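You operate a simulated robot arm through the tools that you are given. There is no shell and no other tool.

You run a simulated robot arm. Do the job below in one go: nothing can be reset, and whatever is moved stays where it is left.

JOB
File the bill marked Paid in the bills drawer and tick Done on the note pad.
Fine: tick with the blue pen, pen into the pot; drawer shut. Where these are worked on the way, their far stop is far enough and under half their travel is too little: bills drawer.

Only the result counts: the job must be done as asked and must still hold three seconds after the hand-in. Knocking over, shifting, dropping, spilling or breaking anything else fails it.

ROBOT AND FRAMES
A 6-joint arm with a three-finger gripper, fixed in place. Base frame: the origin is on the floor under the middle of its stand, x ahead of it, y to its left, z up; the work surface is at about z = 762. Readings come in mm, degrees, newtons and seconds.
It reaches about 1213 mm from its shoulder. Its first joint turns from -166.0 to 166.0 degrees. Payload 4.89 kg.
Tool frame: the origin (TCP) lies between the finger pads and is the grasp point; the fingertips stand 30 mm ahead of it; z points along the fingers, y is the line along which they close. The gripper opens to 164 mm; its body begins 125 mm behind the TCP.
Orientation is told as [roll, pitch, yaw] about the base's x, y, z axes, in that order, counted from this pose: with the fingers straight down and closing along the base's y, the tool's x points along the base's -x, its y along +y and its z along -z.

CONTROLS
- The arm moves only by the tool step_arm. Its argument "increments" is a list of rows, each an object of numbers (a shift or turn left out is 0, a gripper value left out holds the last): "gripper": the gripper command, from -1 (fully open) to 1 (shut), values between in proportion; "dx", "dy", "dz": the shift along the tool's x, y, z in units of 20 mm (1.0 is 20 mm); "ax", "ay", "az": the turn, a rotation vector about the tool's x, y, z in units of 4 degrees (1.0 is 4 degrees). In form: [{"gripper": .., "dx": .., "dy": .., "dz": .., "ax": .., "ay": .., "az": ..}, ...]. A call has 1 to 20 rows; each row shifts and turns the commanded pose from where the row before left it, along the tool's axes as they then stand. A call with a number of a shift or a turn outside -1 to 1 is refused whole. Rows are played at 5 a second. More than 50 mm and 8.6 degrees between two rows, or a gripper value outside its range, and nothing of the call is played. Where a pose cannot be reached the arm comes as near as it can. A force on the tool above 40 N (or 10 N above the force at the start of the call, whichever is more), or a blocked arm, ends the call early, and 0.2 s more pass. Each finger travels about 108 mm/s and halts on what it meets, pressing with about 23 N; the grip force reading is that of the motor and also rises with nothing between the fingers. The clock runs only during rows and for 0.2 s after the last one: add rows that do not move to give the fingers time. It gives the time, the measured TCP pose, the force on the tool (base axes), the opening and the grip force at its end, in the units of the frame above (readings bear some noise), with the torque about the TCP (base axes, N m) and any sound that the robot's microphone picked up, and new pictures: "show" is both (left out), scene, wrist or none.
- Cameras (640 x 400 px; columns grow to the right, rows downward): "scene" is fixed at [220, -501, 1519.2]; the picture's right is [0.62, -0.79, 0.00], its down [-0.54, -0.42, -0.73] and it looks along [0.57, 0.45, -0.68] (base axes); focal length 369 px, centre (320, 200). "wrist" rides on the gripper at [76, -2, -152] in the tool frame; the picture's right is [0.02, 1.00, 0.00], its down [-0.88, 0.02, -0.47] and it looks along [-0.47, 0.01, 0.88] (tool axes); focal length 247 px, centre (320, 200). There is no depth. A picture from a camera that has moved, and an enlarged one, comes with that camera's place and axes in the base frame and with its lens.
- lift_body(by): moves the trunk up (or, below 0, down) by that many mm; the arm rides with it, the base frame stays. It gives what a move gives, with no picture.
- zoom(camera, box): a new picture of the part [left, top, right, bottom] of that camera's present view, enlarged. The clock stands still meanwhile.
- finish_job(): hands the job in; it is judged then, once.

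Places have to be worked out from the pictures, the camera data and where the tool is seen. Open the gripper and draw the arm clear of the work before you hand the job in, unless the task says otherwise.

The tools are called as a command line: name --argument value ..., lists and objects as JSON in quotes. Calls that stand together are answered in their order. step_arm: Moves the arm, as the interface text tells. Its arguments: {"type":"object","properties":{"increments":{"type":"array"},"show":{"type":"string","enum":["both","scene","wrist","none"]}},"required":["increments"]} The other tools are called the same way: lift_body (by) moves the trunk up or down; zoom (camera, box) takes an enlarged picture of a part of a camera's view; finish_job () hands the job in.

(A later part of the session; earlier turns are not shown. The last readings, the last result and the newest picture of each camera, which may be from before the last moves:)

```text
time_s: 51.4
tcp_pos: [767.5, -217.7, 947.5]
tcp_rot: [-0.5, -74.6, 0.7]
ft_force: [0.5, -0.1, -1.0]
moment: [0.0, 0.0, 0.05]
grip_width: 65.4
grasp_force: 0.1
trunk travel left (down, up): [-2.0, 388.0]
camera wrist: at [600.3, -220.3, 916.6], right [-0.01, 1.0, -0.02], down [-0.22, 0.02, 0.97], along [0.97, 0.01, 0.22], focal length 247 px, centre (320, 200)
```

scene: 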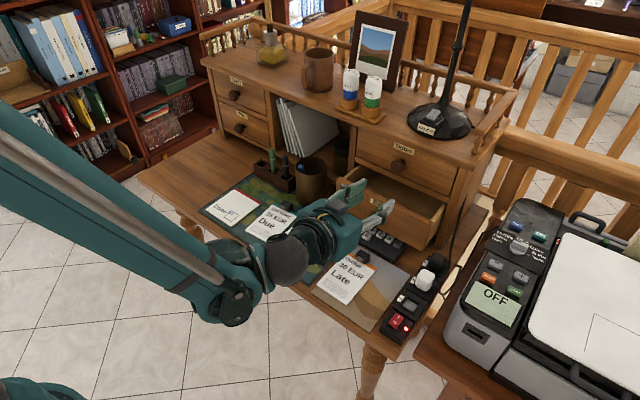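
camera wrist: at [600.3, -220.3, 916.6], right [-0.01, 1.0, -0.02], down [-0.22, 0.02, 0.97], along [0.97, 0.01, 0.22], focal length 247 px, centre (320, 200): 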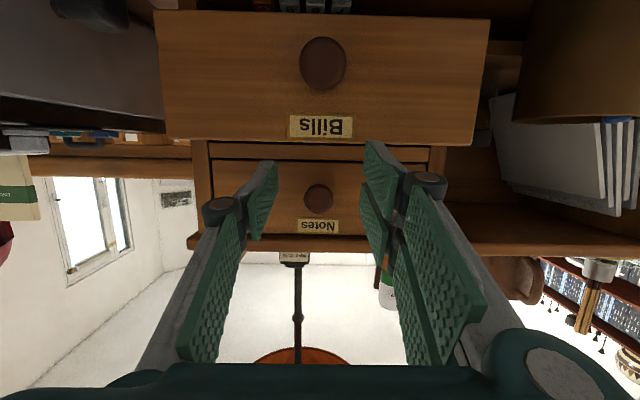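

The drawer stayed at its place. Now I'll tilt the tool up to 45° and look into the drawer.

step_arm --increments '[{"ay": 0.75, "dx": -0.2}, {"ay": 0.75, "dx": -0.2}, {"ay": 0.75}, {"ay": 0.75}, {"ay": 0.75}, {"ay": 0.75}, {"ay": 0.75}, {"ay": 0.75}, {"ay": 0.75}, {"ay": 0.75}, {"dx": 0}]' --show "both"

zoom --camera "scene" --box '[320, 130, 470, 270]'

zoom --camera "wrist" --box '[120, 0, 520, 250]'

```text
time_s: 53.8
tcp_pos: [769.9, -218.2, 956.3]
tcp_rot: [-0.2, -44.5, 0.4]
ft_force: [-0.4, -0.4, 0.0]
moment: [0.0, 0.0, 0.0]
grip_width: 65.7
grasp_force: 0.0
trunk travel left (down, up): [-2.0, 388.0]
camera wrist: at [608.2, -220.2, 1012.4], right [-0.02, 1.0, -0.02], down [0.3, 0.02, 0.96], along [0.96, 0.01, -0.3], focal length 247 px, centre (320, 200)
```

scene: 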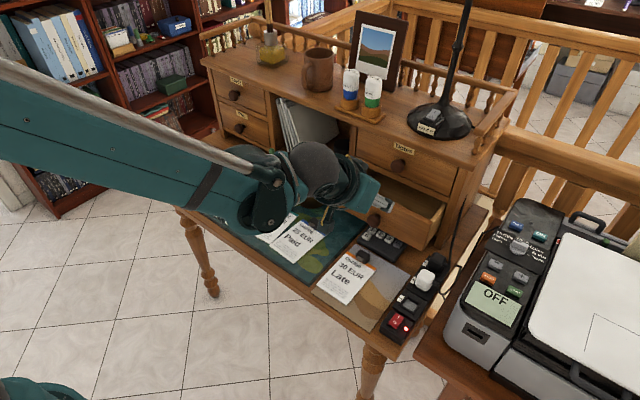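
wrist: 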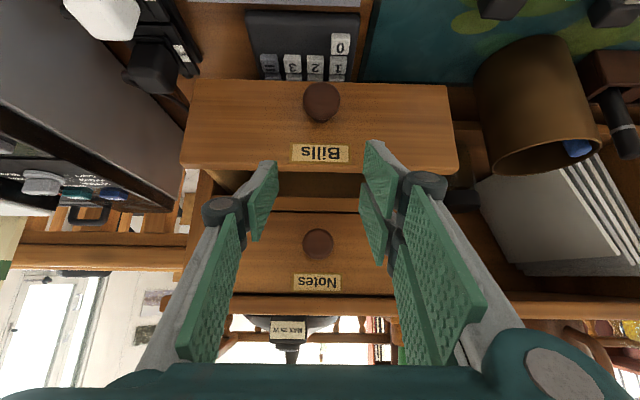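

```text
2.86 times, centred on (395, 200) of scene
camera zoom: at [220.0, -501.0, 1519.2], right [0.62, -0.79, 0.0], down [-0.54, -0.42, -0.73], along [0.57, 0.45, -0.68], focal length 1055 px, centre (106, 200)
```

zoom: 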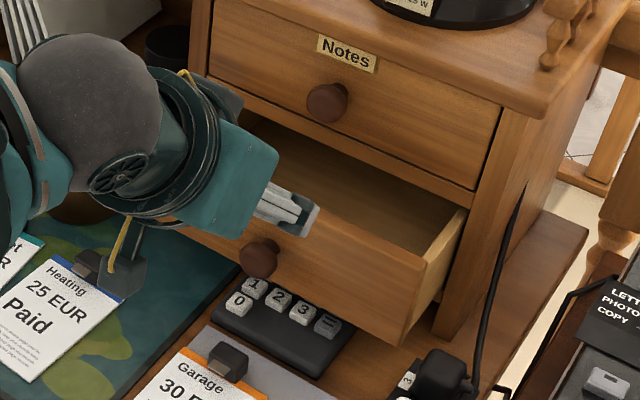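

```text
1.60 times, centred on (320, 125) of wrist
camera zoom: at [608.2, -220.2, 1012.4], right [-0.02, 1.0, -0.02], down [0.3, 0.02, 0.96], along [0.96, 0.01, -0.3], focal length 395 px, centre (320, 320)
```

zoom: 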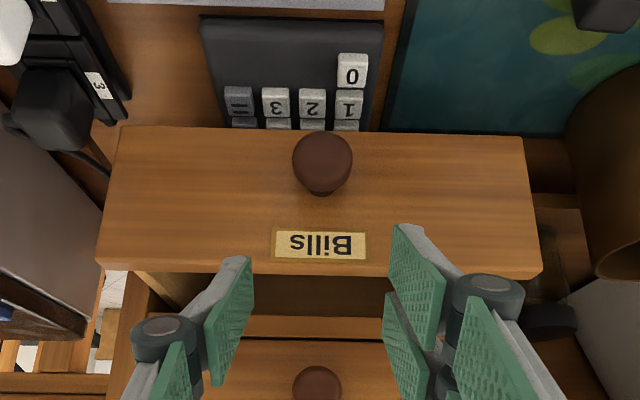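

The knob is now at about (790, -218, 862). I'll descend just in front of it with the tool at 45°, then slide forward so the pads straddle the head.

step_arm --increments '[{"dx": 0.72, "dz": 0.547}, {"dx": 0.72, "dz": 0.547}, {"dx": 0.72, "dz": 0.547}, {"dx": 0.72, "dz": 0.547}, {"dx": 0.72, "dz": 0.547}, {"dx": 0}]' --show "both"

zoom --camera "wrist" --box '[220, 80, 420, 230]'

zoom --camera "scene" --box '[320, 130, 470, 270]'

```text
time_s: 55.2
tcp_pos: [756.2, -217.6, 866.1]
tcp_rot: [-0.2, -44.7, 0.3]
ft_force: [0.0, 0.1, 0.8]
moment: [0.0, 0.0, -0.02]
grip_width: 65.6
grasp_force: 0.0
trunk travel left (down, up): [-2.0, 388.0]
camera wrist: at [594.6, -219.4, 923.2], right [-0.02, 1.0, -0.02], down [0.29, 0.02, 0.96], along [0.96, 0.01, -0.3], focal length 247 px, centre (320, 200)
```

scene: 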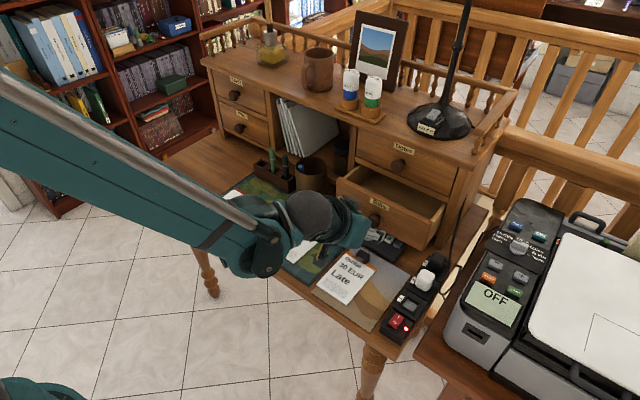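
wrist: 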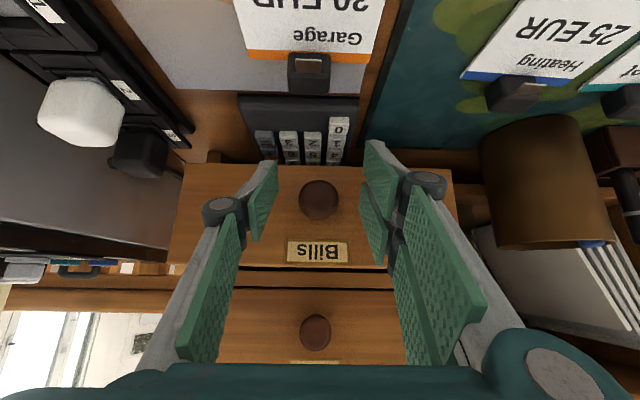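

```text
2.67 times, centred on (320, 155) of wrist
camera zoom: at [594.6, -219.4, 923.2], right [-0.02, 1.0, -0.02], down [0.29, 0.02, 0.96], along [0.96, 0.01, -0.3], focal length 659 px, centre (320, 320)
```

zoom: 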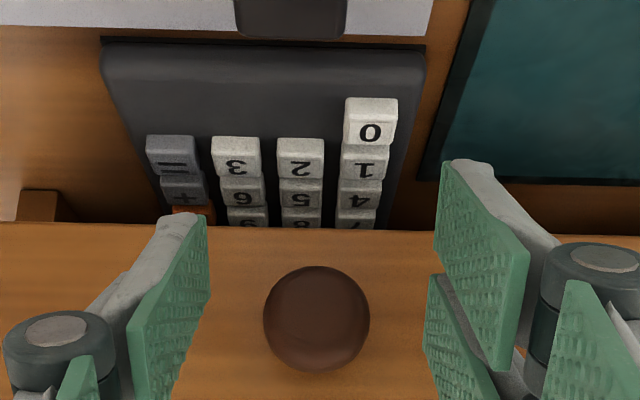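

```text
2.86 times, centred on (395, 200) of scene
camera zoom: at [220.0, -501.0, 1519.2], right [0.62, -0.79, 0.0], down [-0.54, -0.42, -0.73], along [0.57, 0.45, -0.68], focal length 1055 px, centre (106, 200)
```

zoom: 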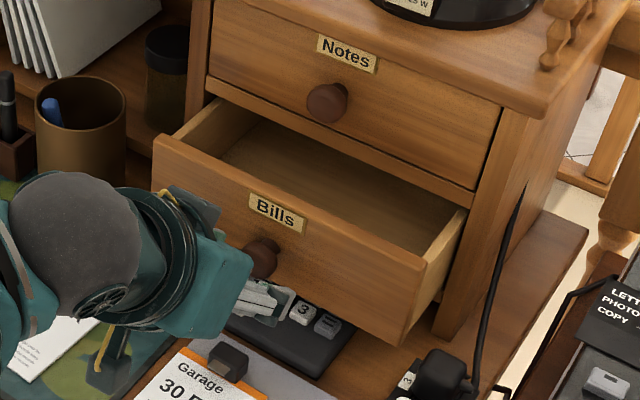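

The head is directly ahead at z ≈ 860. I'll move 8 mm forward and 3 mm up, then close on it.

step_arm --increments '[{"dx": -0.39, "dz": 0.175}, {"gripper": 0.45}, {"gripper": 0.6}, {"gripper": 1.0}, {"dx": 0}, {"dx": 0}]' --show "wrist"

zoom --camera "wrist" --box '[220, 80, 420, 230]'

zoom --camera "scene" --box '[320, 130, 470, 270]'

```text
time_s: 56.6
tcp_pos: [764.6, -217.1, 871.6]
tcp_rot: [-0.2, -44.6, 0.3]
ft_force: [1.5, 5.7, -0.6]
moment: [0.06, -0.04, 0.21]
grip_width: 33.2
grasp_force: 45.2
trunk travel left (down, up): [-2.0, 388.0]
camera wrist: at [602.9, -220.0, 926.8], right [-0.02, 1.0, -0.02], down [0.29, 0.02, 0.96], along [0.96, 0.01, -0.3], focal length 247 px, centre (320, 200)
```

wrist: 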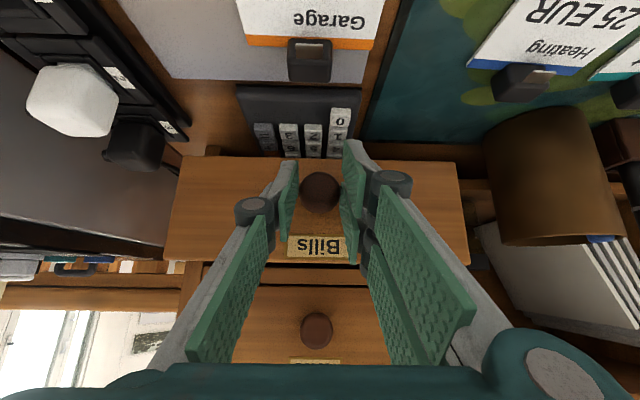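

```text
2.67 times, centred on (320, 155) of wrist
camera zoom: at [602.9, -220.0, 926.8], right [-0.02, 1.0, -0.02], down [0.29, 0.02, 0.96], along [0.96, 0.01, -0.3], focal length 659 px, centre (320, 320)
```

zoom: 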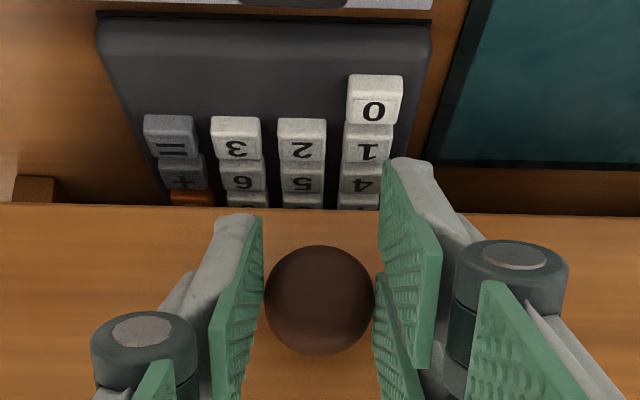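

```text
2.86 times, centred on (395, 200) of scene
camera zoom: at [220.0, -501.0, 1519.2], right [0.62, -0.79, 0.0], down [-0.54, -0.42, -0.73], along [0.57, 0.45, -0.68], focal length 1055 px, centre (106, 200)
```

zoom: 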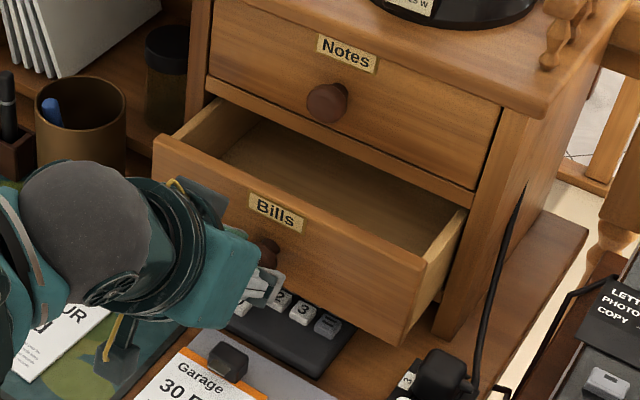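

Gripped again at 33 mm. I'll pull back 60 mm more in 10 mm steps.

step_arm --increments '[{"dx": 0.356, "dz": -0.351}, {"dx": 0.356, "dz": -0.351}, {"dx": 0.356, "dz": -0.351}, {"dx": 0.356, "dz": -0.351}, {"dx": 0.356, "dz": -0.351}, {"dx": 0.356, "dz": -0.351}]' --show "both"

```text
time_s: 58.0
tcp_pos: [705.0, -217.4, 870.5]
tcp_rot: [-0.1, -44.5, 0.3]
ft_force: [-1.3, 8.4, 12.4]
moment: [0.02, -0.59, 0.17]
grip_width: 33.2
grasp_force: 45.1
trunk travel left (down, up): [-2.0, 388.0]
camera wrist: at [543.1, -219.9, 926.7], right [-0.02, 1.0, -0.02], down [0.29, 0.02, 0.96], along [0.96, 0.01, -0.29], focal length 247 px, centre (320, 200)
```

scene: 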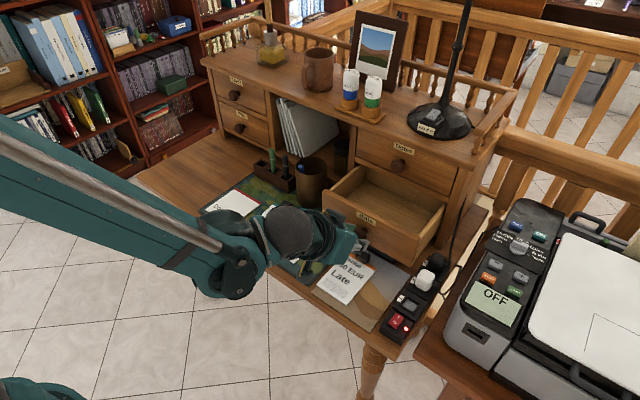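
wrist: 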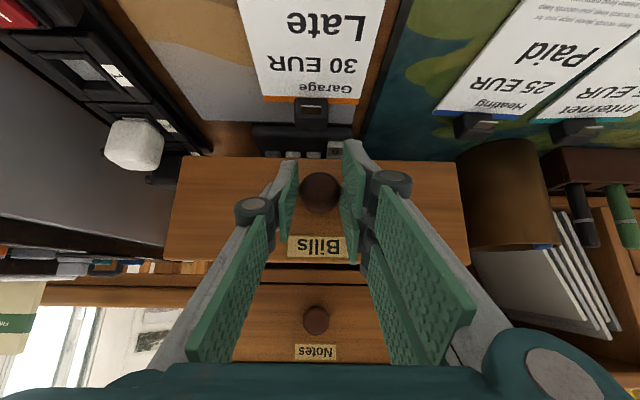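

The drawer is about 146 mm out. I'll ease the vertical load and pull 40 mm more, watching for the end stop.

step_arm --increments '[{"dx": -0.035, "dz": -0.036, "dy": 0.02}, {"dx": 0.356, "dz": -0.351}, {"dx": 0.356, "dz": -0.351}, {"dx": 0.356, "dz": -0.351}, {"dx": 0.356, "dz": -0.351}]' --show "both"

```text
time_s: 58.8
tcp_pos: [693.8, -217.7, 869.7]
tcp_rot: [-0.1, -44.6, 0.4]
ft_force: [22.6, 6.4, -22.3]
moment: [-0.18, 0.53, 0.04]
grip_width: 33.3
grasp_force: 44.9
trunk travel left (down, up): [-2.0, 388.0]
stopped in row 3: the force on the tool passed its limit at 47 N (the readings are from after the stop); the commanded pose is now the measured one
camera wrist: at [532.5, -220.2, 926.7], right [-0.02, 1.0, -0.02], down [0.29, 0.02, 0.96], along [0.96, 0.01, -0.29], focal length 247 px, centre (320, 200)
```

scene: 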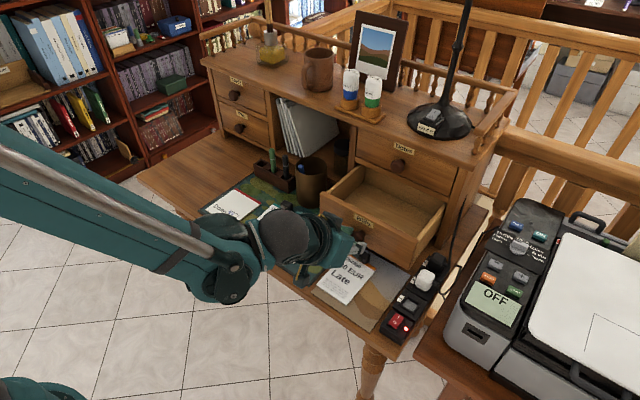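
wrist: 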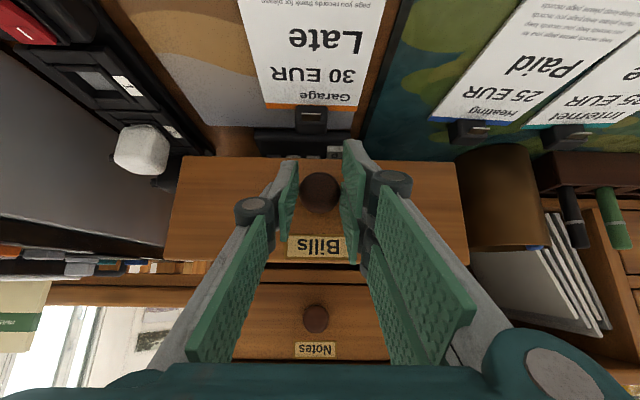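

That was the end stop: the drawer is fully open (about 157 mm, front face at x ≈ 739). I'll release the knob and back off up and away.

step_arm --increments '[{"gripper": 0.2}, {"dx": 0}, {"dx": 0}, {"dz": -0.5, "dx": 0.3}, {"dz": -1}, {"dz": -1}, {"dz": -1}, {"dz": -1}, {"dx": -1}, {"dx": -1}, {"dx": -1}, {"dx": 0}]' --show "both"

zoom --camera "scene" --box '[280, 140, 470, 300]'

```text
time_s: 61.4
tcp_pos: [669.1, -217.8, 973.7]
tcp_rot: [-0.1, -44.6, 0.3]
ft_force: [-0.6, 0.2, -0.1]
moment: [0.01, -0.02, 0.02]
grip_width: 65.6
grasp_force: 0.1
trunk travel left (down, up): [-2.0, 388.0]
camera wrist: at [506.7, -220.2, 1030.0], right [-0.02, 1.0, -0.02], down [0.29, 0.02, 0.96], along [0.96, 0.01, -0.29], focal length 247 px, centre (320, 200)
```

scene: 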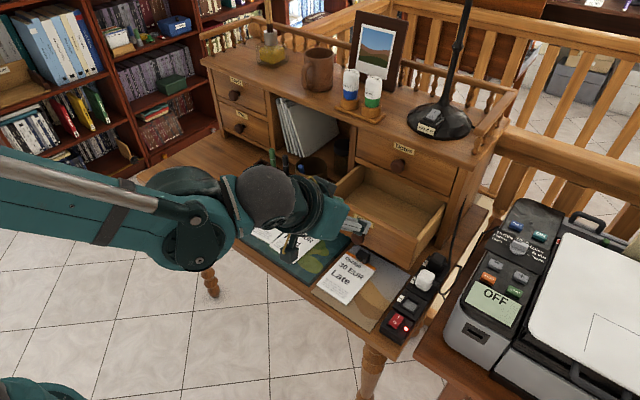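
wrist: 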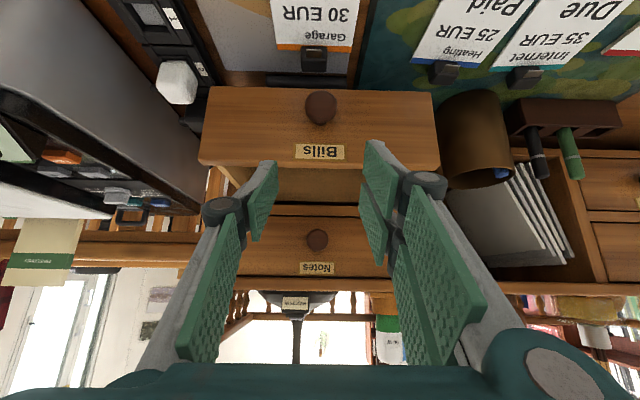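

```text
2.50 times, centred on (375, 220) of scene
camera zoom: at [220.0, -501.0, 1519.2], right [0.62, -0.79, 0.0], down [-0.54, -0.42, -0.73], along [0.57, 0.45, -0.68], focal length 923 px, centre (182, 150)
```

zoom: 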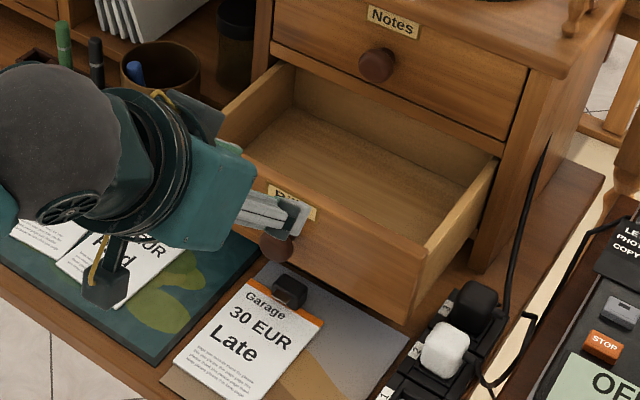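

The drawer stands fully open and empty. For the bill I'll turn the tool vertical and yaw it 90° so the thumb goes behind the clip and the two fingers over the card side; first move over there at a safe height.

step_arm --increments '[{"ay": 1, "dy": 0.7}, {"ay": 1, "dy": 0.7}, {"ay": 1, "dy": 0.7}, {"ay": 1, "dy": 0.7}, {"ay": 1, "dy": 0.7}, {"ay": 1, "dy": 0.7}, {"ay": 1, "dy": 0.7}, {"ay": 1, "dy": 0.7}, {"ay": 1, "dy": 0.7}, {"ay": 1, "dy": 0.7}, {"ay": 1, "dy": 0.7}, {"ay": 0.15, "dy": 0.5}, {"dx": 0}]' --show "none"

step_arm --increments '[{"az": -1, "dz": -0.3}, {"az": -1, "dz": -0.3}, {"az": -1, "dz": -0.3}, {"az": -1, "dz": -0.3}, {"az": -1}, {"az": -1}, {"az": -1}, {"az": -1}, {"az": -1}, {"az": -1}, {"az": -1}, {"az": -1}, {"dx": 0}]' --show "both"

```text
time_s: 64.2
tcp_pos: [666.9, -53.0, 972.9]
tcp_rot: [0.0, 0.0, 0.2]
ft_force: [0.1, -0.3, 0.7]
moment: [0.04, 0.01, -0.02]
grip_width: 65.5
grasp_force: 0.0
trunk travel left (down, up): [-2.0, 388.0]
```

```text
time_s: 67.0
tcp_pos: [667.2, -54.7, 997.5]
tcp_rot: [-0.2, 0.0, 48.2]
ft_force: [0.4, -0.1, -0.9]
moment: [-0.02, -0.02, 0.02]
grip_width: 65.9
grasp_force: 0.0
trunk travel left (down, up): [-2.0, 388.0]
camera wrist: at [616.8, -111.8, 1151.5], right [-0.76, 0.65, 0.0], down [0.57, 0.67, 0.47], along [0.31, 0.36, -0.88], focal length 247 px, centre (320, 200)
```

scene: 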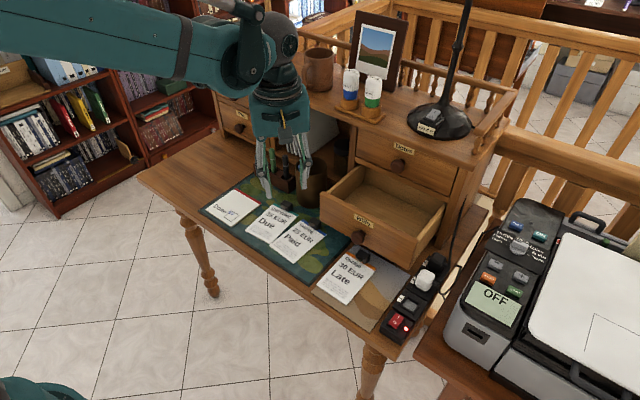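
wrist: 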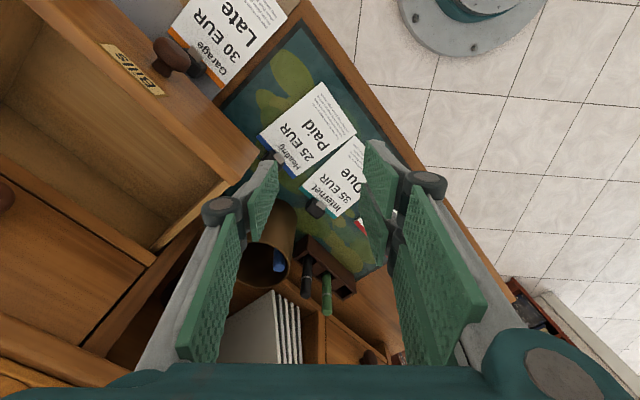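

Yaw is 48° so far with the way clear. I'll finish the yaw to about 87° (the card is turned about 3°) and move forward over the clip, staying above the drawer's height.

step_arm --increments '[{"az": -0.965}, {"az": -0.965}, {"az": -0.965}, {"az": -0.965}, {"az": -0.965}, {"az": -0.965}, {"az": -0.965}, {"az": -0.965}, {"az": -0.965}, {"az": -0.965}, {"dy": -1}, {"dy": -1}, {"dy": -1}, {"dy": -1}, {"dy": -0.6}, {"dz": 0.9}, {"dz": 0.9}, {"dx": 0}]' --show "both"

zoom --camera "wrist" --box '[200, 60, 440, 240]'

zoom --camera "scene" --box '[240, 110, 400, 260]'

```text
time_s: 70.8
tcp_pos: [759.4, -58.5, 960.9]
tcp_rot: [-0.2, 0.1, 86.7]
ft_force: [-0.6, 0.6, -0.3]
moment: [0.01, -0.04, 0.0]
grip_width: 65.4
grasp_force: 0.1
trunk travel left (down, up): [-2.0, 388.0]
camera wrist: at [755.2, -135.8, 1114.5], right [-1.0, 0.03, 0.0], down [0.03, 0.88, 0.47], along [0.02, 0.47, -0.88], focal length 247 px, centre (320, 200)
```

scene: 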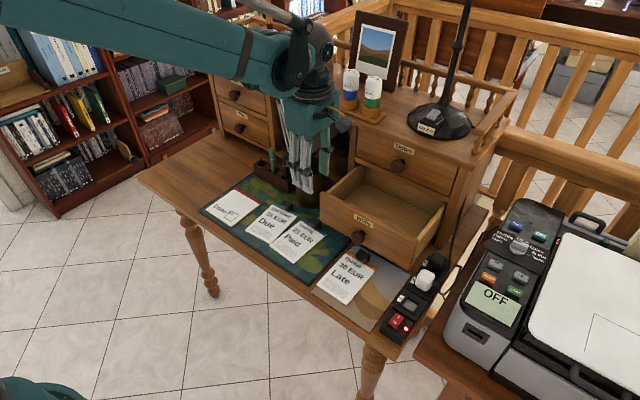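
wrist: 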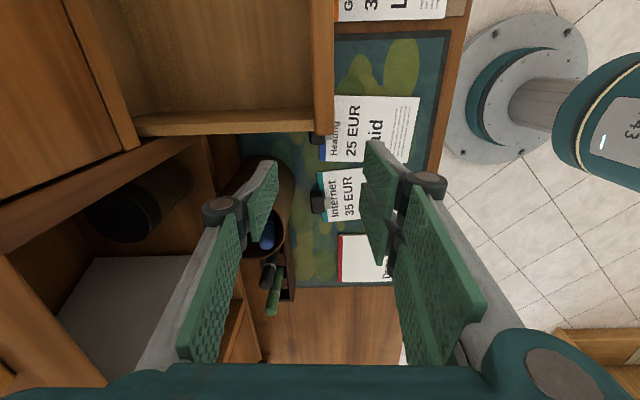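

```text
2.22 times, centred on (320, 150) of wrist
camera zoom: at [755.2, -135.8, 1114.5], right [-1.0, 0.03, 0.0], down [0.03, 0.88, 0.47], along [0.02, 0.47, -0.88], focal length 549 px, centre (320, 311)
```

zoom: 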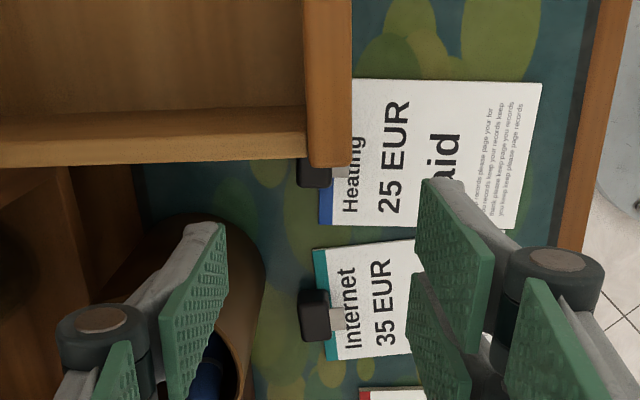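

```text
2.67 times, centred on (320, 185) of scene
camera zoom: at [220.0, -501.0, 1519.2], right [0.62, -0.79, 0.0], down [-0.54, -0.42, -0.73], along [0.57, 0.45, -0.68], focal length 985 px, centre (320, 240)
```

zoom: 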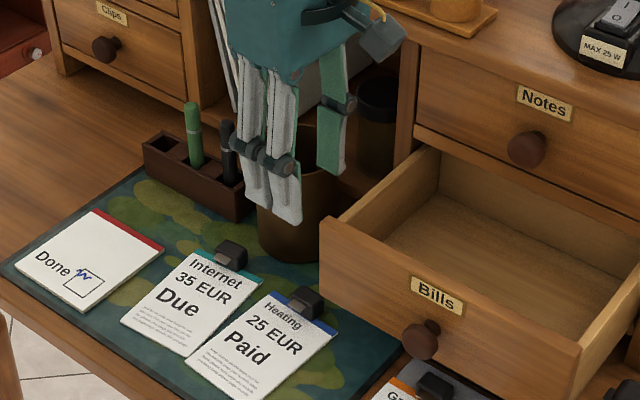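

The drawer's left face is at y ≈ -88 and the Paid clip spans x ≈ 752–773, y ≈ -74…-43. I'll shift to keep clear of the drawer, lean the tool 6° away from it, narrow to 45 mm and descend to 40 mm above the final height.

step_arm --increments '[{"dx": -0.38, "dy": -0.11, "gripper": 0.45}, {"ay": 0.75}, {"ay": 0.75}, {"dx": 0}]' --show "none"

step_arm --increments '[{"dx": -0.1045, "dz": 0.9945}, {"dx": -0.1045, "dz": 0.9945}, {"dx": -0.1045, "dz": 0.9945}, {"dx": -0.1045, "dz": 0.9945}, {"dx": -0.1045, "dz": 0.9945}, {"dx": -0.1045, "dz": 0.9945}, {"dx": 0}]' --show "both"

zoom --camera "wrist" --box '[200, 60, 440, 240]'

zoom --camera "scene" --box '[250, 150, 370, 270]'

```text
time_s: 71.8
tcp_pos: [761.2, -52.1, 961.5]
tcp_rot: [0.0, 6.1, 86.8]
ft_force: [-0.1, -0.7, 0.0]
moment: [0.07, 0.01, 0.03]
grip_width: 44.7
grasp_force: 0.1
trunk travel left (down, up): [-2.0, 388.0]
```

```text
time_s: 73.4
tcp_pos: [762.1, -51.5, 842.8]
tcp_rot: [-0.1, 6.1, 86.8]
ft_force: [0.1, -0.4, -0.4]
moment: [-0.03, -0.04, 0.02]
grip_width: 45.1
grasp_force: 0.0
trunk travel left (down, up): [-2.0, 388.0]
camera wrist: at [758.8, -112.6, 1004.1], right [-1.0, 0.03, 0.0], down [0.03, 0.93, 0.38], along [0.01, 0.38, -0.93], focal length 247 px, centre (320, 200)
```

scene: 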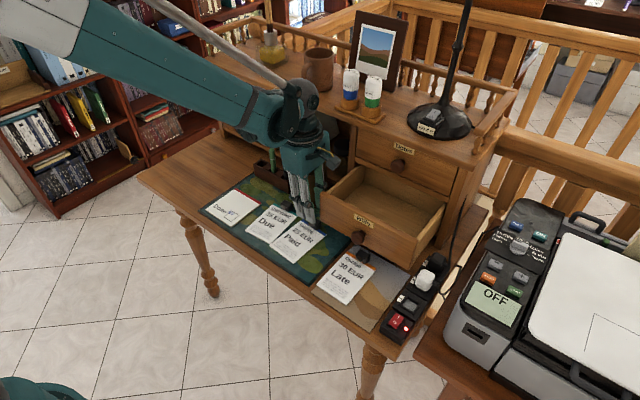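
wrist: 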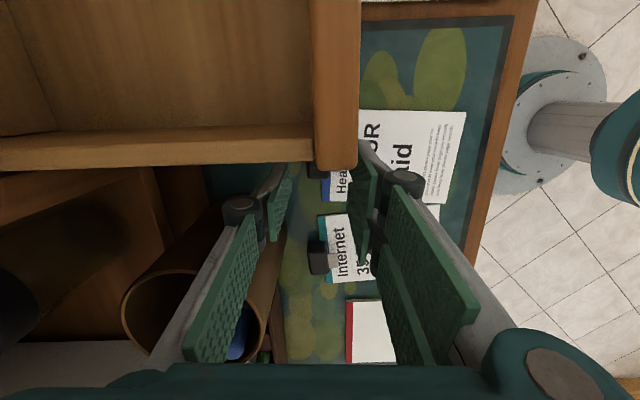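

```text
2.22 times, centred on (320, 150) of wrist
camera zoom: at [758.8, -112.6, 1004.1], right [-1.0, 0.03, 0.0], down [0.03, 0.93, 0.38], along [0.01, 0.38, -0.93], focal length 549 px, centre (320, 311)
```

zoom: 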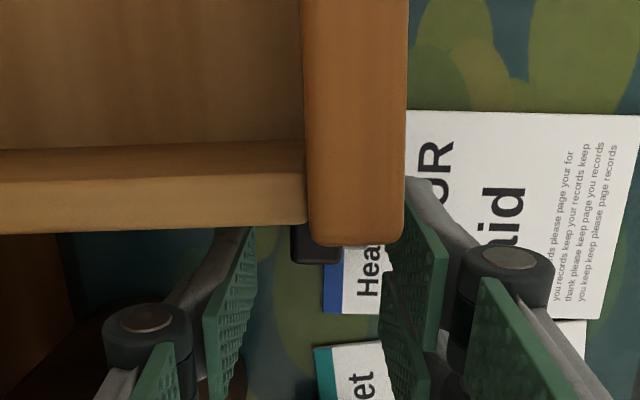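

```text
3.33 times, centred on (310, 210) of scene
camera zoom: at [220.0, -501.0, 1519.2], right [0.62, -0.79, 0.0], down [-0.54, -0.42, -0.73], along [0.57, 0.45, -0.68], focal length 1231 px, centre (353, 167)
```

zoom: 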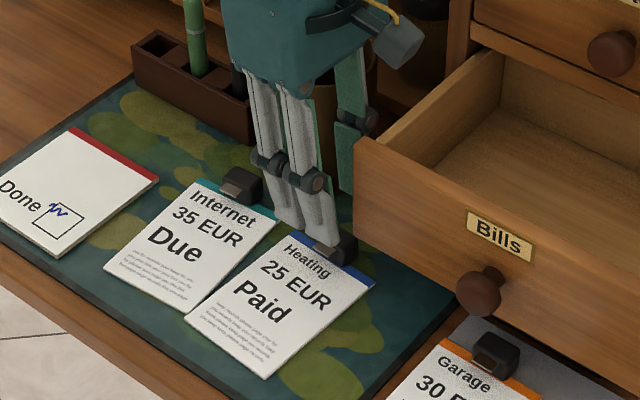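

Everything lines up: about 6–10 mm clearance to the drawer and the clip between the two finger sides. I'll descend the last 38 mm so the tips stop just above the card.

step_arm --increments '[{"dx": -0.1045, "dz": 0.9945}, {"dx": -0.073, "dz": 0.696}, {"dx": -0.02, "dz": 0.2}, {"dx": 0}]' --show "both"

zoom --camera "wrist" --box '[200, 60, 440, 240]'

zoom --camera "scene" --box '[270, 170, 350, 250]'

```text
time_s: 74.4
tcp_pos: [762.8, -51.7, 803.5]
tcp_rot: [-0.2, 6.1, 86.8]
ft_force: [-1.1, 0.3, 0.0]
moment: [0.02, -0.02, 0.02]
grip_width: 45.2
grasp_force: 0.0
trunk travel left (down, up): [-2.0, 388.0]
camera wrist: at [759.9, -111.8, 964.9], right [-1.0, 0.03, 0.0], down [0.03, 0.93, 0.38], along [0.01, 0.38, -0.93], focal length 247 px, centre (320, 200)
```

scene: 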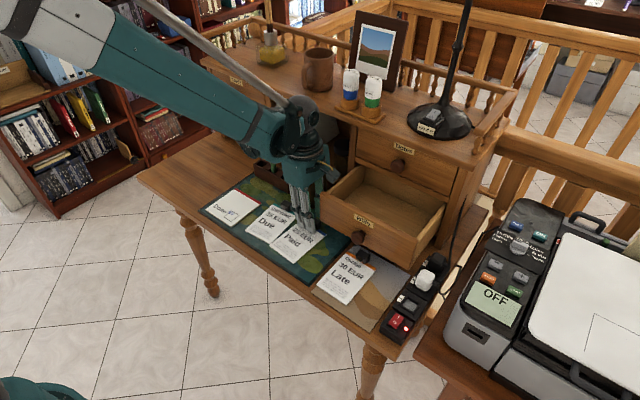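
wrist: 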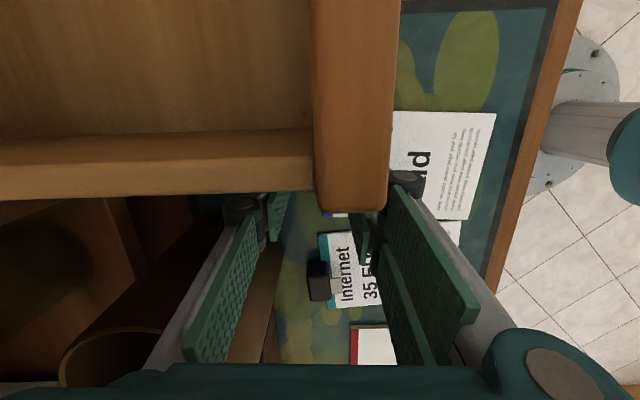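

```text
2.22 times, centred on (320, 150) of wrist
camera zoom: at [759.9, -111.8, 964.9], right [-1.0, 0.03, 0.0], down [0.03, 0.93, 0.38], along [0.01, 0.38, -0.93], focal length 549 px, centre (320, 311)
```

zoom: 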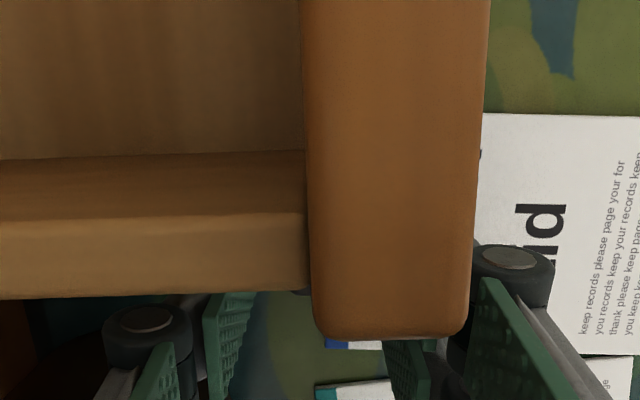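

```text
5.00 times, centred on (310, 210) of scene
camera zoom: at [220.0, -501.0, 1519.2], right [0.62, -0.79, 0.0], down [-0.54, -0.42, -0.73], along [0.57, 0.45, -0.68], focal length 1846 px, centre (370, 150)
```

zoom: 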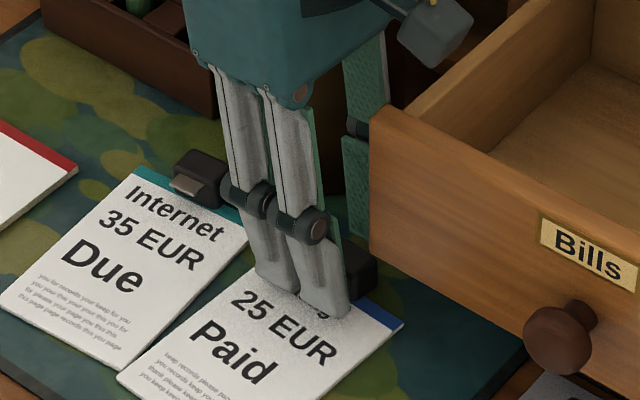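

The two fingers stand over the card just in front of the clip and the thumb is behind it. I'll close on the clip.

step_arm --increments '[{"gripper": 0.6}, {"gripper": 0.7}, {"gripper": 0.8}, {"gripper": 1.0}, {"dx": 0}, {"dx": 0}]' --show "none"

zoom --camera "scene" --box '[270, 170, 350, 250]'

```text
time_s: 75.8
tcp_pos: [761.3, -52.5, 802.7]
tcp_rot: [-0.1, 6.1, 86.8]
ft_force: [1.5, -0.8, -0.7]
moment: [0.02, 0.0, 0.02]
grip_width: 21.2
grasp_force: 23.0
trunk travel left (down, up): [-2.0, 388.0]
```

```text
5.00 times, centred on (310, 210) of scene
camera zoom: at [220.0, -501.0, 1519.2], right [0.62, -0.79, 0.0], down [-0.54, -0.42, -0.73], along [0.57, 0.45, -0.68], focal length 1846 px, centre (370, 150)
```

zoom: 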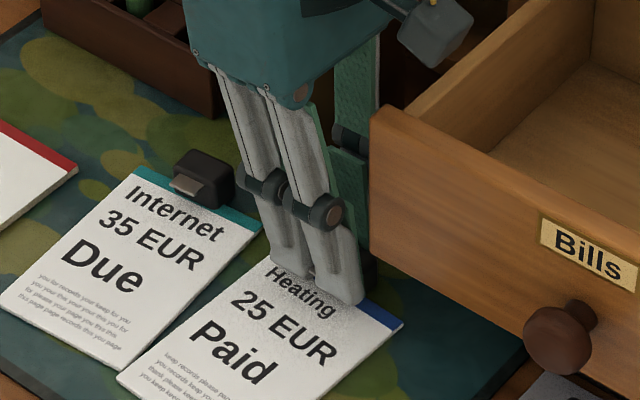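

The clip is held at 21 mm. The card's right corner lies under the drawer front, so I'll lift only 12 mm first, then draw it 35 mm toward me before going higher.

step_arm --increments '[{"dx": 0.021, "dz": -0.2}, {"dx": 0.021, "dz": -0.2}, {"dx": 0.021, "dz": -0.2}, {"dx": 0}]' --show "both"

zoom --camera "scene" --box '[250, 170, 350, 270]'

```text
time_s: 76.8
tcp_pos: [762.8, -52.3, 816.1]
tcp_rot: [-0.1, 6.1, 86.8]
ft_force: [0.0, 0.6, -1.0]
moment: [0.0, 0.01, -0.05]
grip_width: 21.3
grasp_force: 22.9
trunk travel left (down, up): [-2.0, 388.0]
camera wrist: at [759.5, -111.5, 976.9], right [-1.0, 0.03, 0.0], down [0.03, 0.93, 0.38], along [0.01, 0.38, -0.93], focal length 247 px, centre (320, 200)
```

scene: 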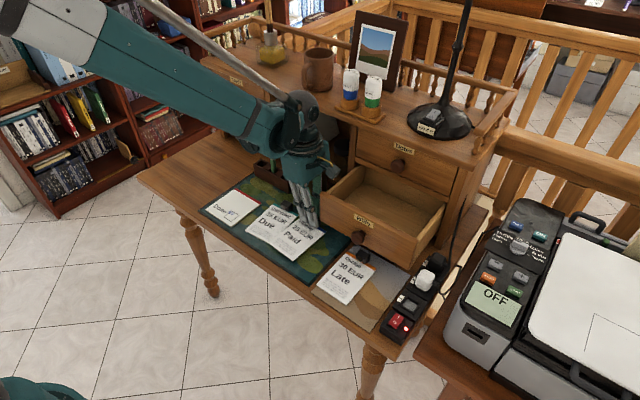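
wrist: 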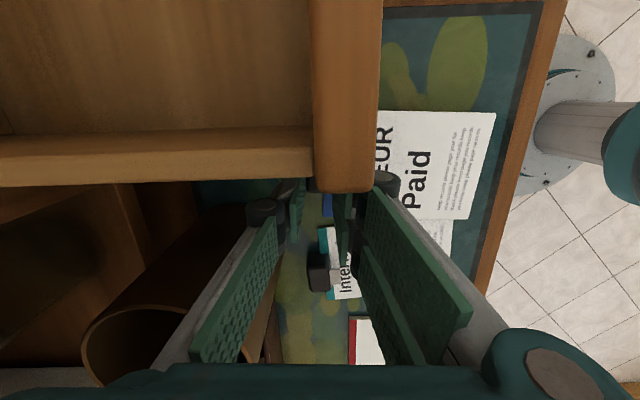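

```text
4.00 times, centred on (300, 220) of scene
camera zoom: at [220.0, -501.0, 1519.2], right [0.62, -0.79, 0.0], down [-0.54, -0.42, -0.73], along [0.57, 0.45, -0.68], focal length 1477 px, centre (400, 120)
```

zoom: 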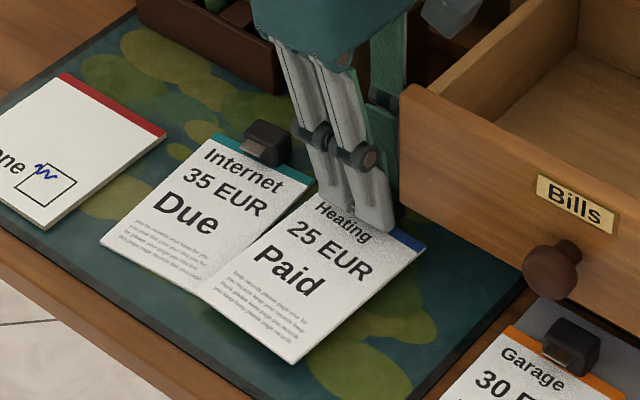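

The card lifts level with the clip. Now I'll draw it 36 mm toward me, then up.

step_arm --increments '[{"dx": 0.034, "dy": 0.6}, {"dx": 0.034, "dy": 0.6}, {"dx": 0.034, "dy": 0.6}, {"dx": 0}]' --show "both"

zoom --camera "scene" --box '[250, 170, 350, 270]'

```text
time_s: 77.8
tcp_pos: [726.1, -51.7, 815.4]
tcp_rot: [-0.1, 6.1, 86.9]
ft_force: [0.7, 0.2, -0.7]
moment: [-0.02, 0.02, 0.01]
grip_width: 21.6
grasp_force: 22.9
trunk travel left (down, up): [-2.0, 388.0]
camera wrist: at [723.9, -111.6, 976.4], right [-1.0, 0.03, 0.0], down [0.03, 0.93, 0.38], along [0.01, 0.38, -0.93], focal length 247 px, centre (320, 200)
```

scene: 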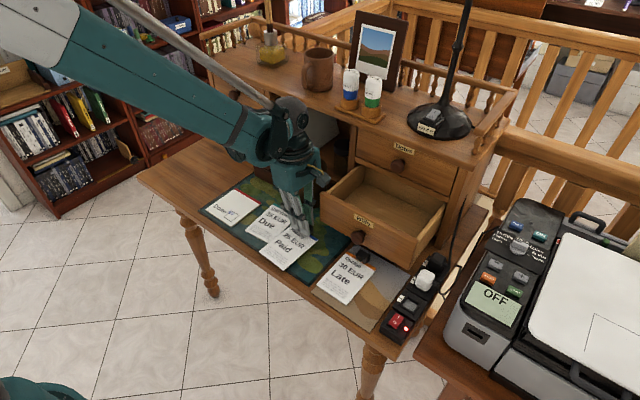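
wrist: 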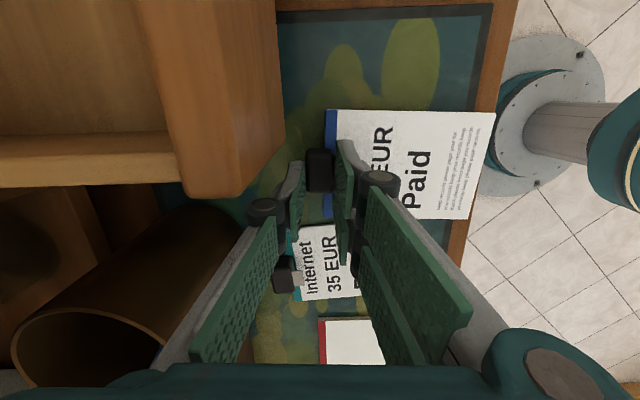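

```text
4.00 times, centred on (300, 220) of scene
camera zoom: at [220.0, -501.0, 1519.2], right [0.62, -0.79, 0.0], down [-0.54, -0.42, -0.73], along [0.57, 0.45, -0.68], focal length 1477 px, centre (400, 120)
```

zoom: 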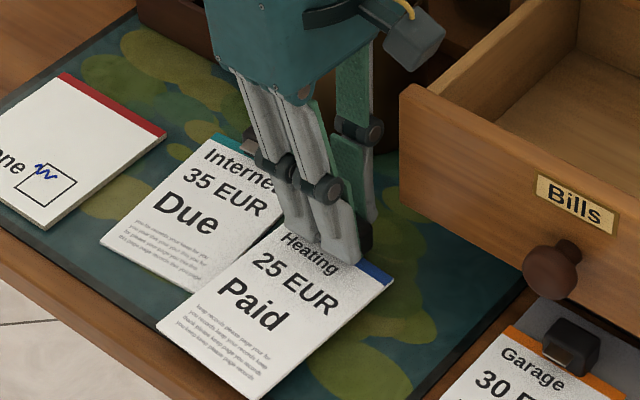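

The card is clear of the drawer front. Because the gripper has blocks that would hit the hutch top if I placed it in this pose, I'll set the bill down on the empty left part of the desk, turned sideways, and regrasp it with the tool leaning back. First raise 100 mm and carry it left.

step_arm --increments '[{"dx": 0.1045, "dz": -0.9945}, {"dx": 0.1045, "dz": -0.9945}, {"dx": 0.1045, "dz": -0.9945}, {"dx": 0.1045, "dz": -0.9945}, {"dx": 0.1045, "dz": -0.9945}, {"dx": -0.99, "dz": -0.1045, "dy": 0.056}, {"dx": -0.99, "dz": -0.1045, "dy": 0.056}, {"dx": -0.99, "dz": -0.1045, "dy": 0.056}, {"dx": -0.99, "dz": -0.1045, "dy": 0.056}, {"dx": -0.99, "dz": -0.1045, "dy": 0.056}, {"dx": -0.99, "dz": -0.1045, "dy": 0.056}, {"dx": -0.99, "dz": -0.1045, "dy": 0.056}, {"dx": -0.99, "dz": -0.1045, "dy": 0.056}, {"dx": -0.99, "dz": -0.1045, "dy": 0.056}, {"dx": -0.99, "dz": -0.1045, "dy": 0.056}, {"dx": 0}]' --show "both"

```text
time_s: 81.2
tcp_pos: [725.7, 147.1, 915.3]
tcp_rot: [-0.1, 6.0, 86.8]
ft_force: [-0.5, 0.6, -0.9]
moment: [0.04, -0.03, 0.04]
grip_width: 21.5
grasp_force: 22.3
trunk travel left (down, up): [-2.0, 388.0]
camera wrist: at [722.5, 86.9, 1077.1], right [-1.0, 0.03, 0.0], down [0.03, 0.93, 0.38], along [0.01, 0.38, -0.93], focal length 247 px, centre (320, 200)
```

scene: 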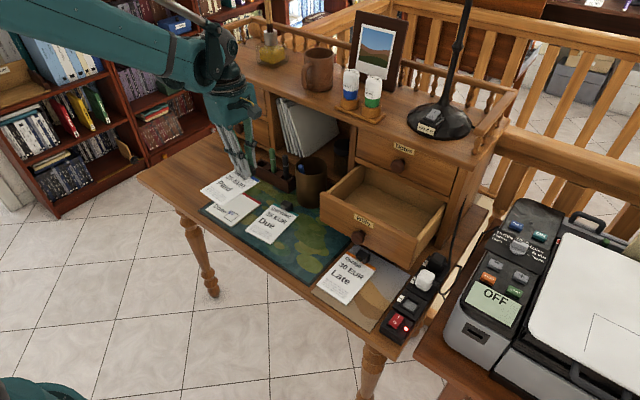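
wrist: 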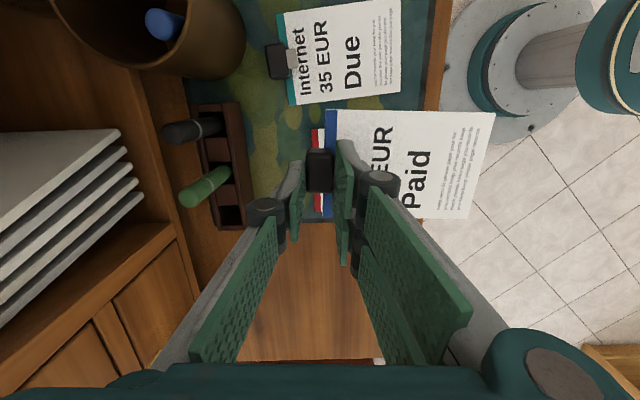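

The bill hangs securely from the clip. I'll carry it to y ≈ 330 over the empty wood and start turning it about the vertical so the card comes to lie along y.

step_arm --increments '[{"dx": -0.99, "dz": -0.1045, "dy": 0.19}, {"dx": -0.99, "dz": -0.1045, "dy": 0.19}, {"dx": -0.99, "dz": -0.1045, "dy": 0.19}, {"dx": -0.99, "dz": -0.1045, "dy": 0.19}, {"dx": -0.99, "dz": -0.1045, "dy": 0.19}, {"dx": -0.99, "dz": -0.1045, "dy": 0.19}, {"dx": -0.99, "dz": -0.1045, "dy": 0.19}, {"dx": -0.99, "dz": -0.1045, "dy": 0.19}, {"dx": -0.99, "dz": -0.1045, "dy": 0.19}, {"ax": -0.1045, "az": 0.9945}, {"ax": -0.1045, "az": 0.9945}, {"ax": -0.1045, "az": 0.9945}, {"ax": -0.1045, "az": 0.9945}, {"ax": -0.1045, "az": 0.9945}, {"ax": -0.1045, "az": 0.9945}, {"ax": -0.1045, "az": 0.9945}, {"ax": -0.1045, "az": 0.9945}, {"dx": 0}]' --show "scene"

```text
time_s: 85.0
tcp_pos: [702.1, 329.5, 915.0]
tcp_rot: [-0.2, 6.0, 54.7]
ft_force: [-0.1, -0.3, -1.1]
moment: [-0.02, -0.05, 0.0]
grip_width: 21.7
grasp_force: 22.6
trunk travel left (down, up): [-2.0, 388.0]
```

scene: 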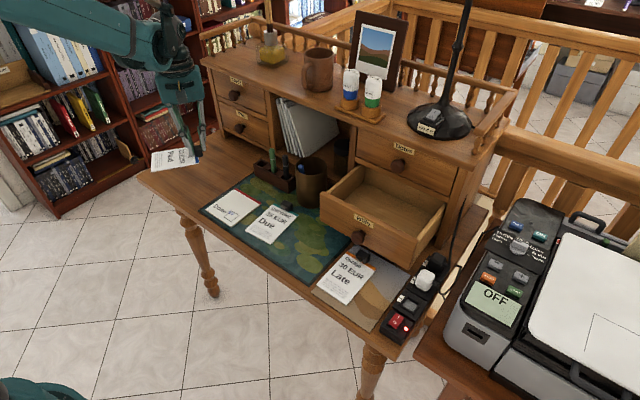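

The turn keeps the card level (pitch stays 6°). I'll finish the turn to yaw 0 and lower to about 30 mm above the desk.

step_arm --increments '[{"ax": -0.1045, "az": 0.9945}, {"ax": -0.1045, "az": 0.9945}, {"ax": -0.1045, "az": 0.9945}, {"ax": -0.1045, "az": 0.9945}, {"ax": -0.1045, "az": 0.9945}, {"ax": -0.1045, "az": 0.9945}, {"ax": -0.1045, "az": 0.9945}, {"ax": -0.1045, "az": 0.9945}, {"ax": -0.1045, "az": 0.9945}, {"ax": -0.1045, "az": 0.9945}, {"ax": -0.1045, "az": 0.9945}, {"ax": -0.1045, "az": 0.9945}, {"ax": -0.1045, "az": 0.9945}, {"ax": -0.073, "az": 0.696}, {"dx": -0.1045, "dz": 0.9945}, {"dx": -0.1045, "dz": 0.9945}, {"dx": -0.1045, "dz": 0.9945}, {"dx": -0.1045, "dz": 0.9945}, {"dx": 0}]' --show "both"

zoom --camera "scene" --box '[100, 90, 260, 230]'

```text
time_s: 89.0
tcp_pos: [701.0, 328.7, 835.0]
tcp_rot: [-0.2, 5.8, -0.1]
ft_force: [0.5, -0.1, -0.2]
moment: [0.03, 0.01, 0.01]
grip_width: 21.3
grasp_force: 22.8
trunk travel left (down, up): [-2.0, 388.0]
camera wrist: at [641.1, 326.7, 996.2], right [-0.02, 1.0, 0.0], down [0.92, 0.02, 0.38], along [0.38, 0.01, -0.92], focal length 247 px, centre (320, 200)
```

scene: 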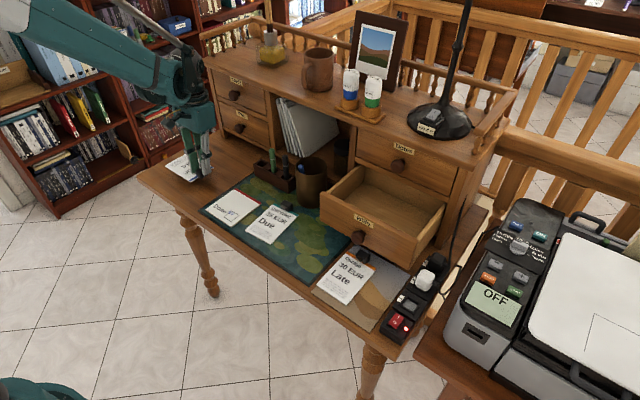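
wrist: 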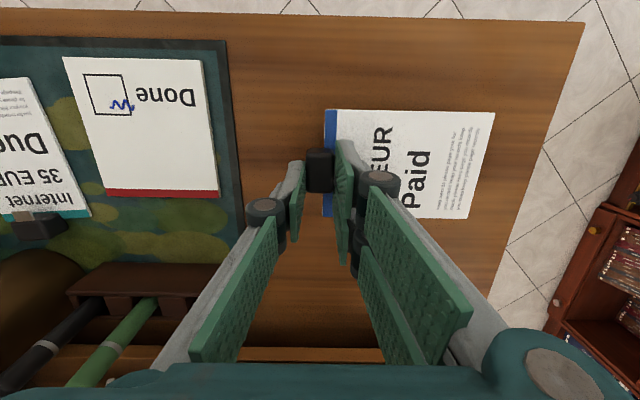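

```text
2.86 times, centred on (180, 160) of scene
camera zoom: at [220.0, -501.0, 1519.2], right [0.62, -0.79, 0.0], down [-0.54, -0.42, -0.73], along [0.57, 0.45, -0.68], focal length 1055 px, centre (720, 314)
```

zoom: 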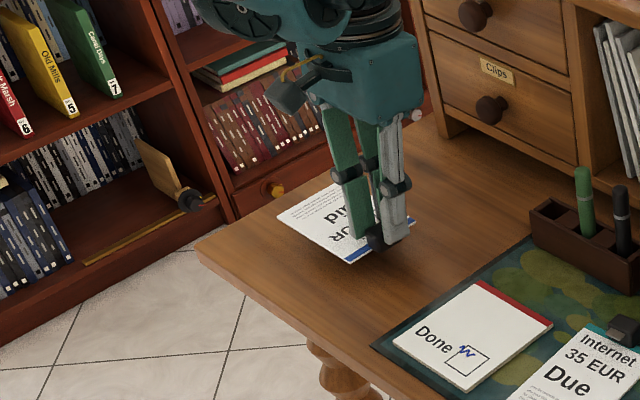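

The card hangs level over bare wood, well inside the desk edge. I'll lower it to the surface and release.

step_arm --increments '[{"dx": -0.1045, "dz": 0.9945}, {"dx": -0.042, "dz": 0.398}, {"dx": -0.021, "dz": 0.2}, {"dx": -0.005, "dz": 0.05}, {"dx": 0}]' --show "none"

zoom --camera "scene" --box '[140, 130, 240, 210]'

```text
time_s: 90.2
tcp_pos: [702.5, 326.9, 802.1]
tcp_rot: [-0.1, 6.0, 0.0]
ft_force: [0.8, 0.0, -0.1]
moment: [0.0, 0.02, 0.0]
grip_width: 21.5
grasp_force: 22.9
trunk travel left (down, up): [-2.0, 388.0]
```

```text
5.00 times, centred on (190, 170) of scene
camera zoom: at [220.0, -501.0, 1519.2], right [0.62, -0.79, 0.0], down [-0.54, -0.42, -0.73], along [0.57, 0.45, -0.68], focal length 1846 px, centre (970, 350)
```

zoom: 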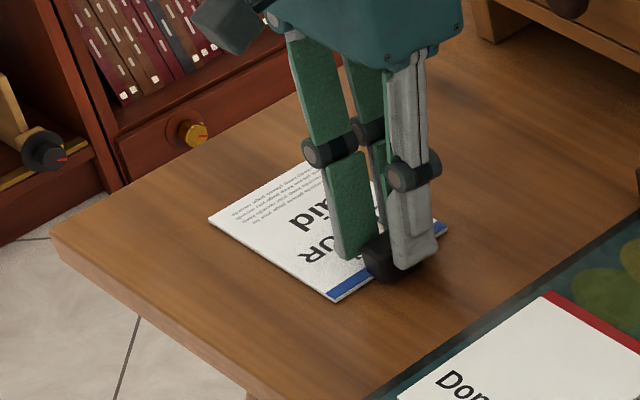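

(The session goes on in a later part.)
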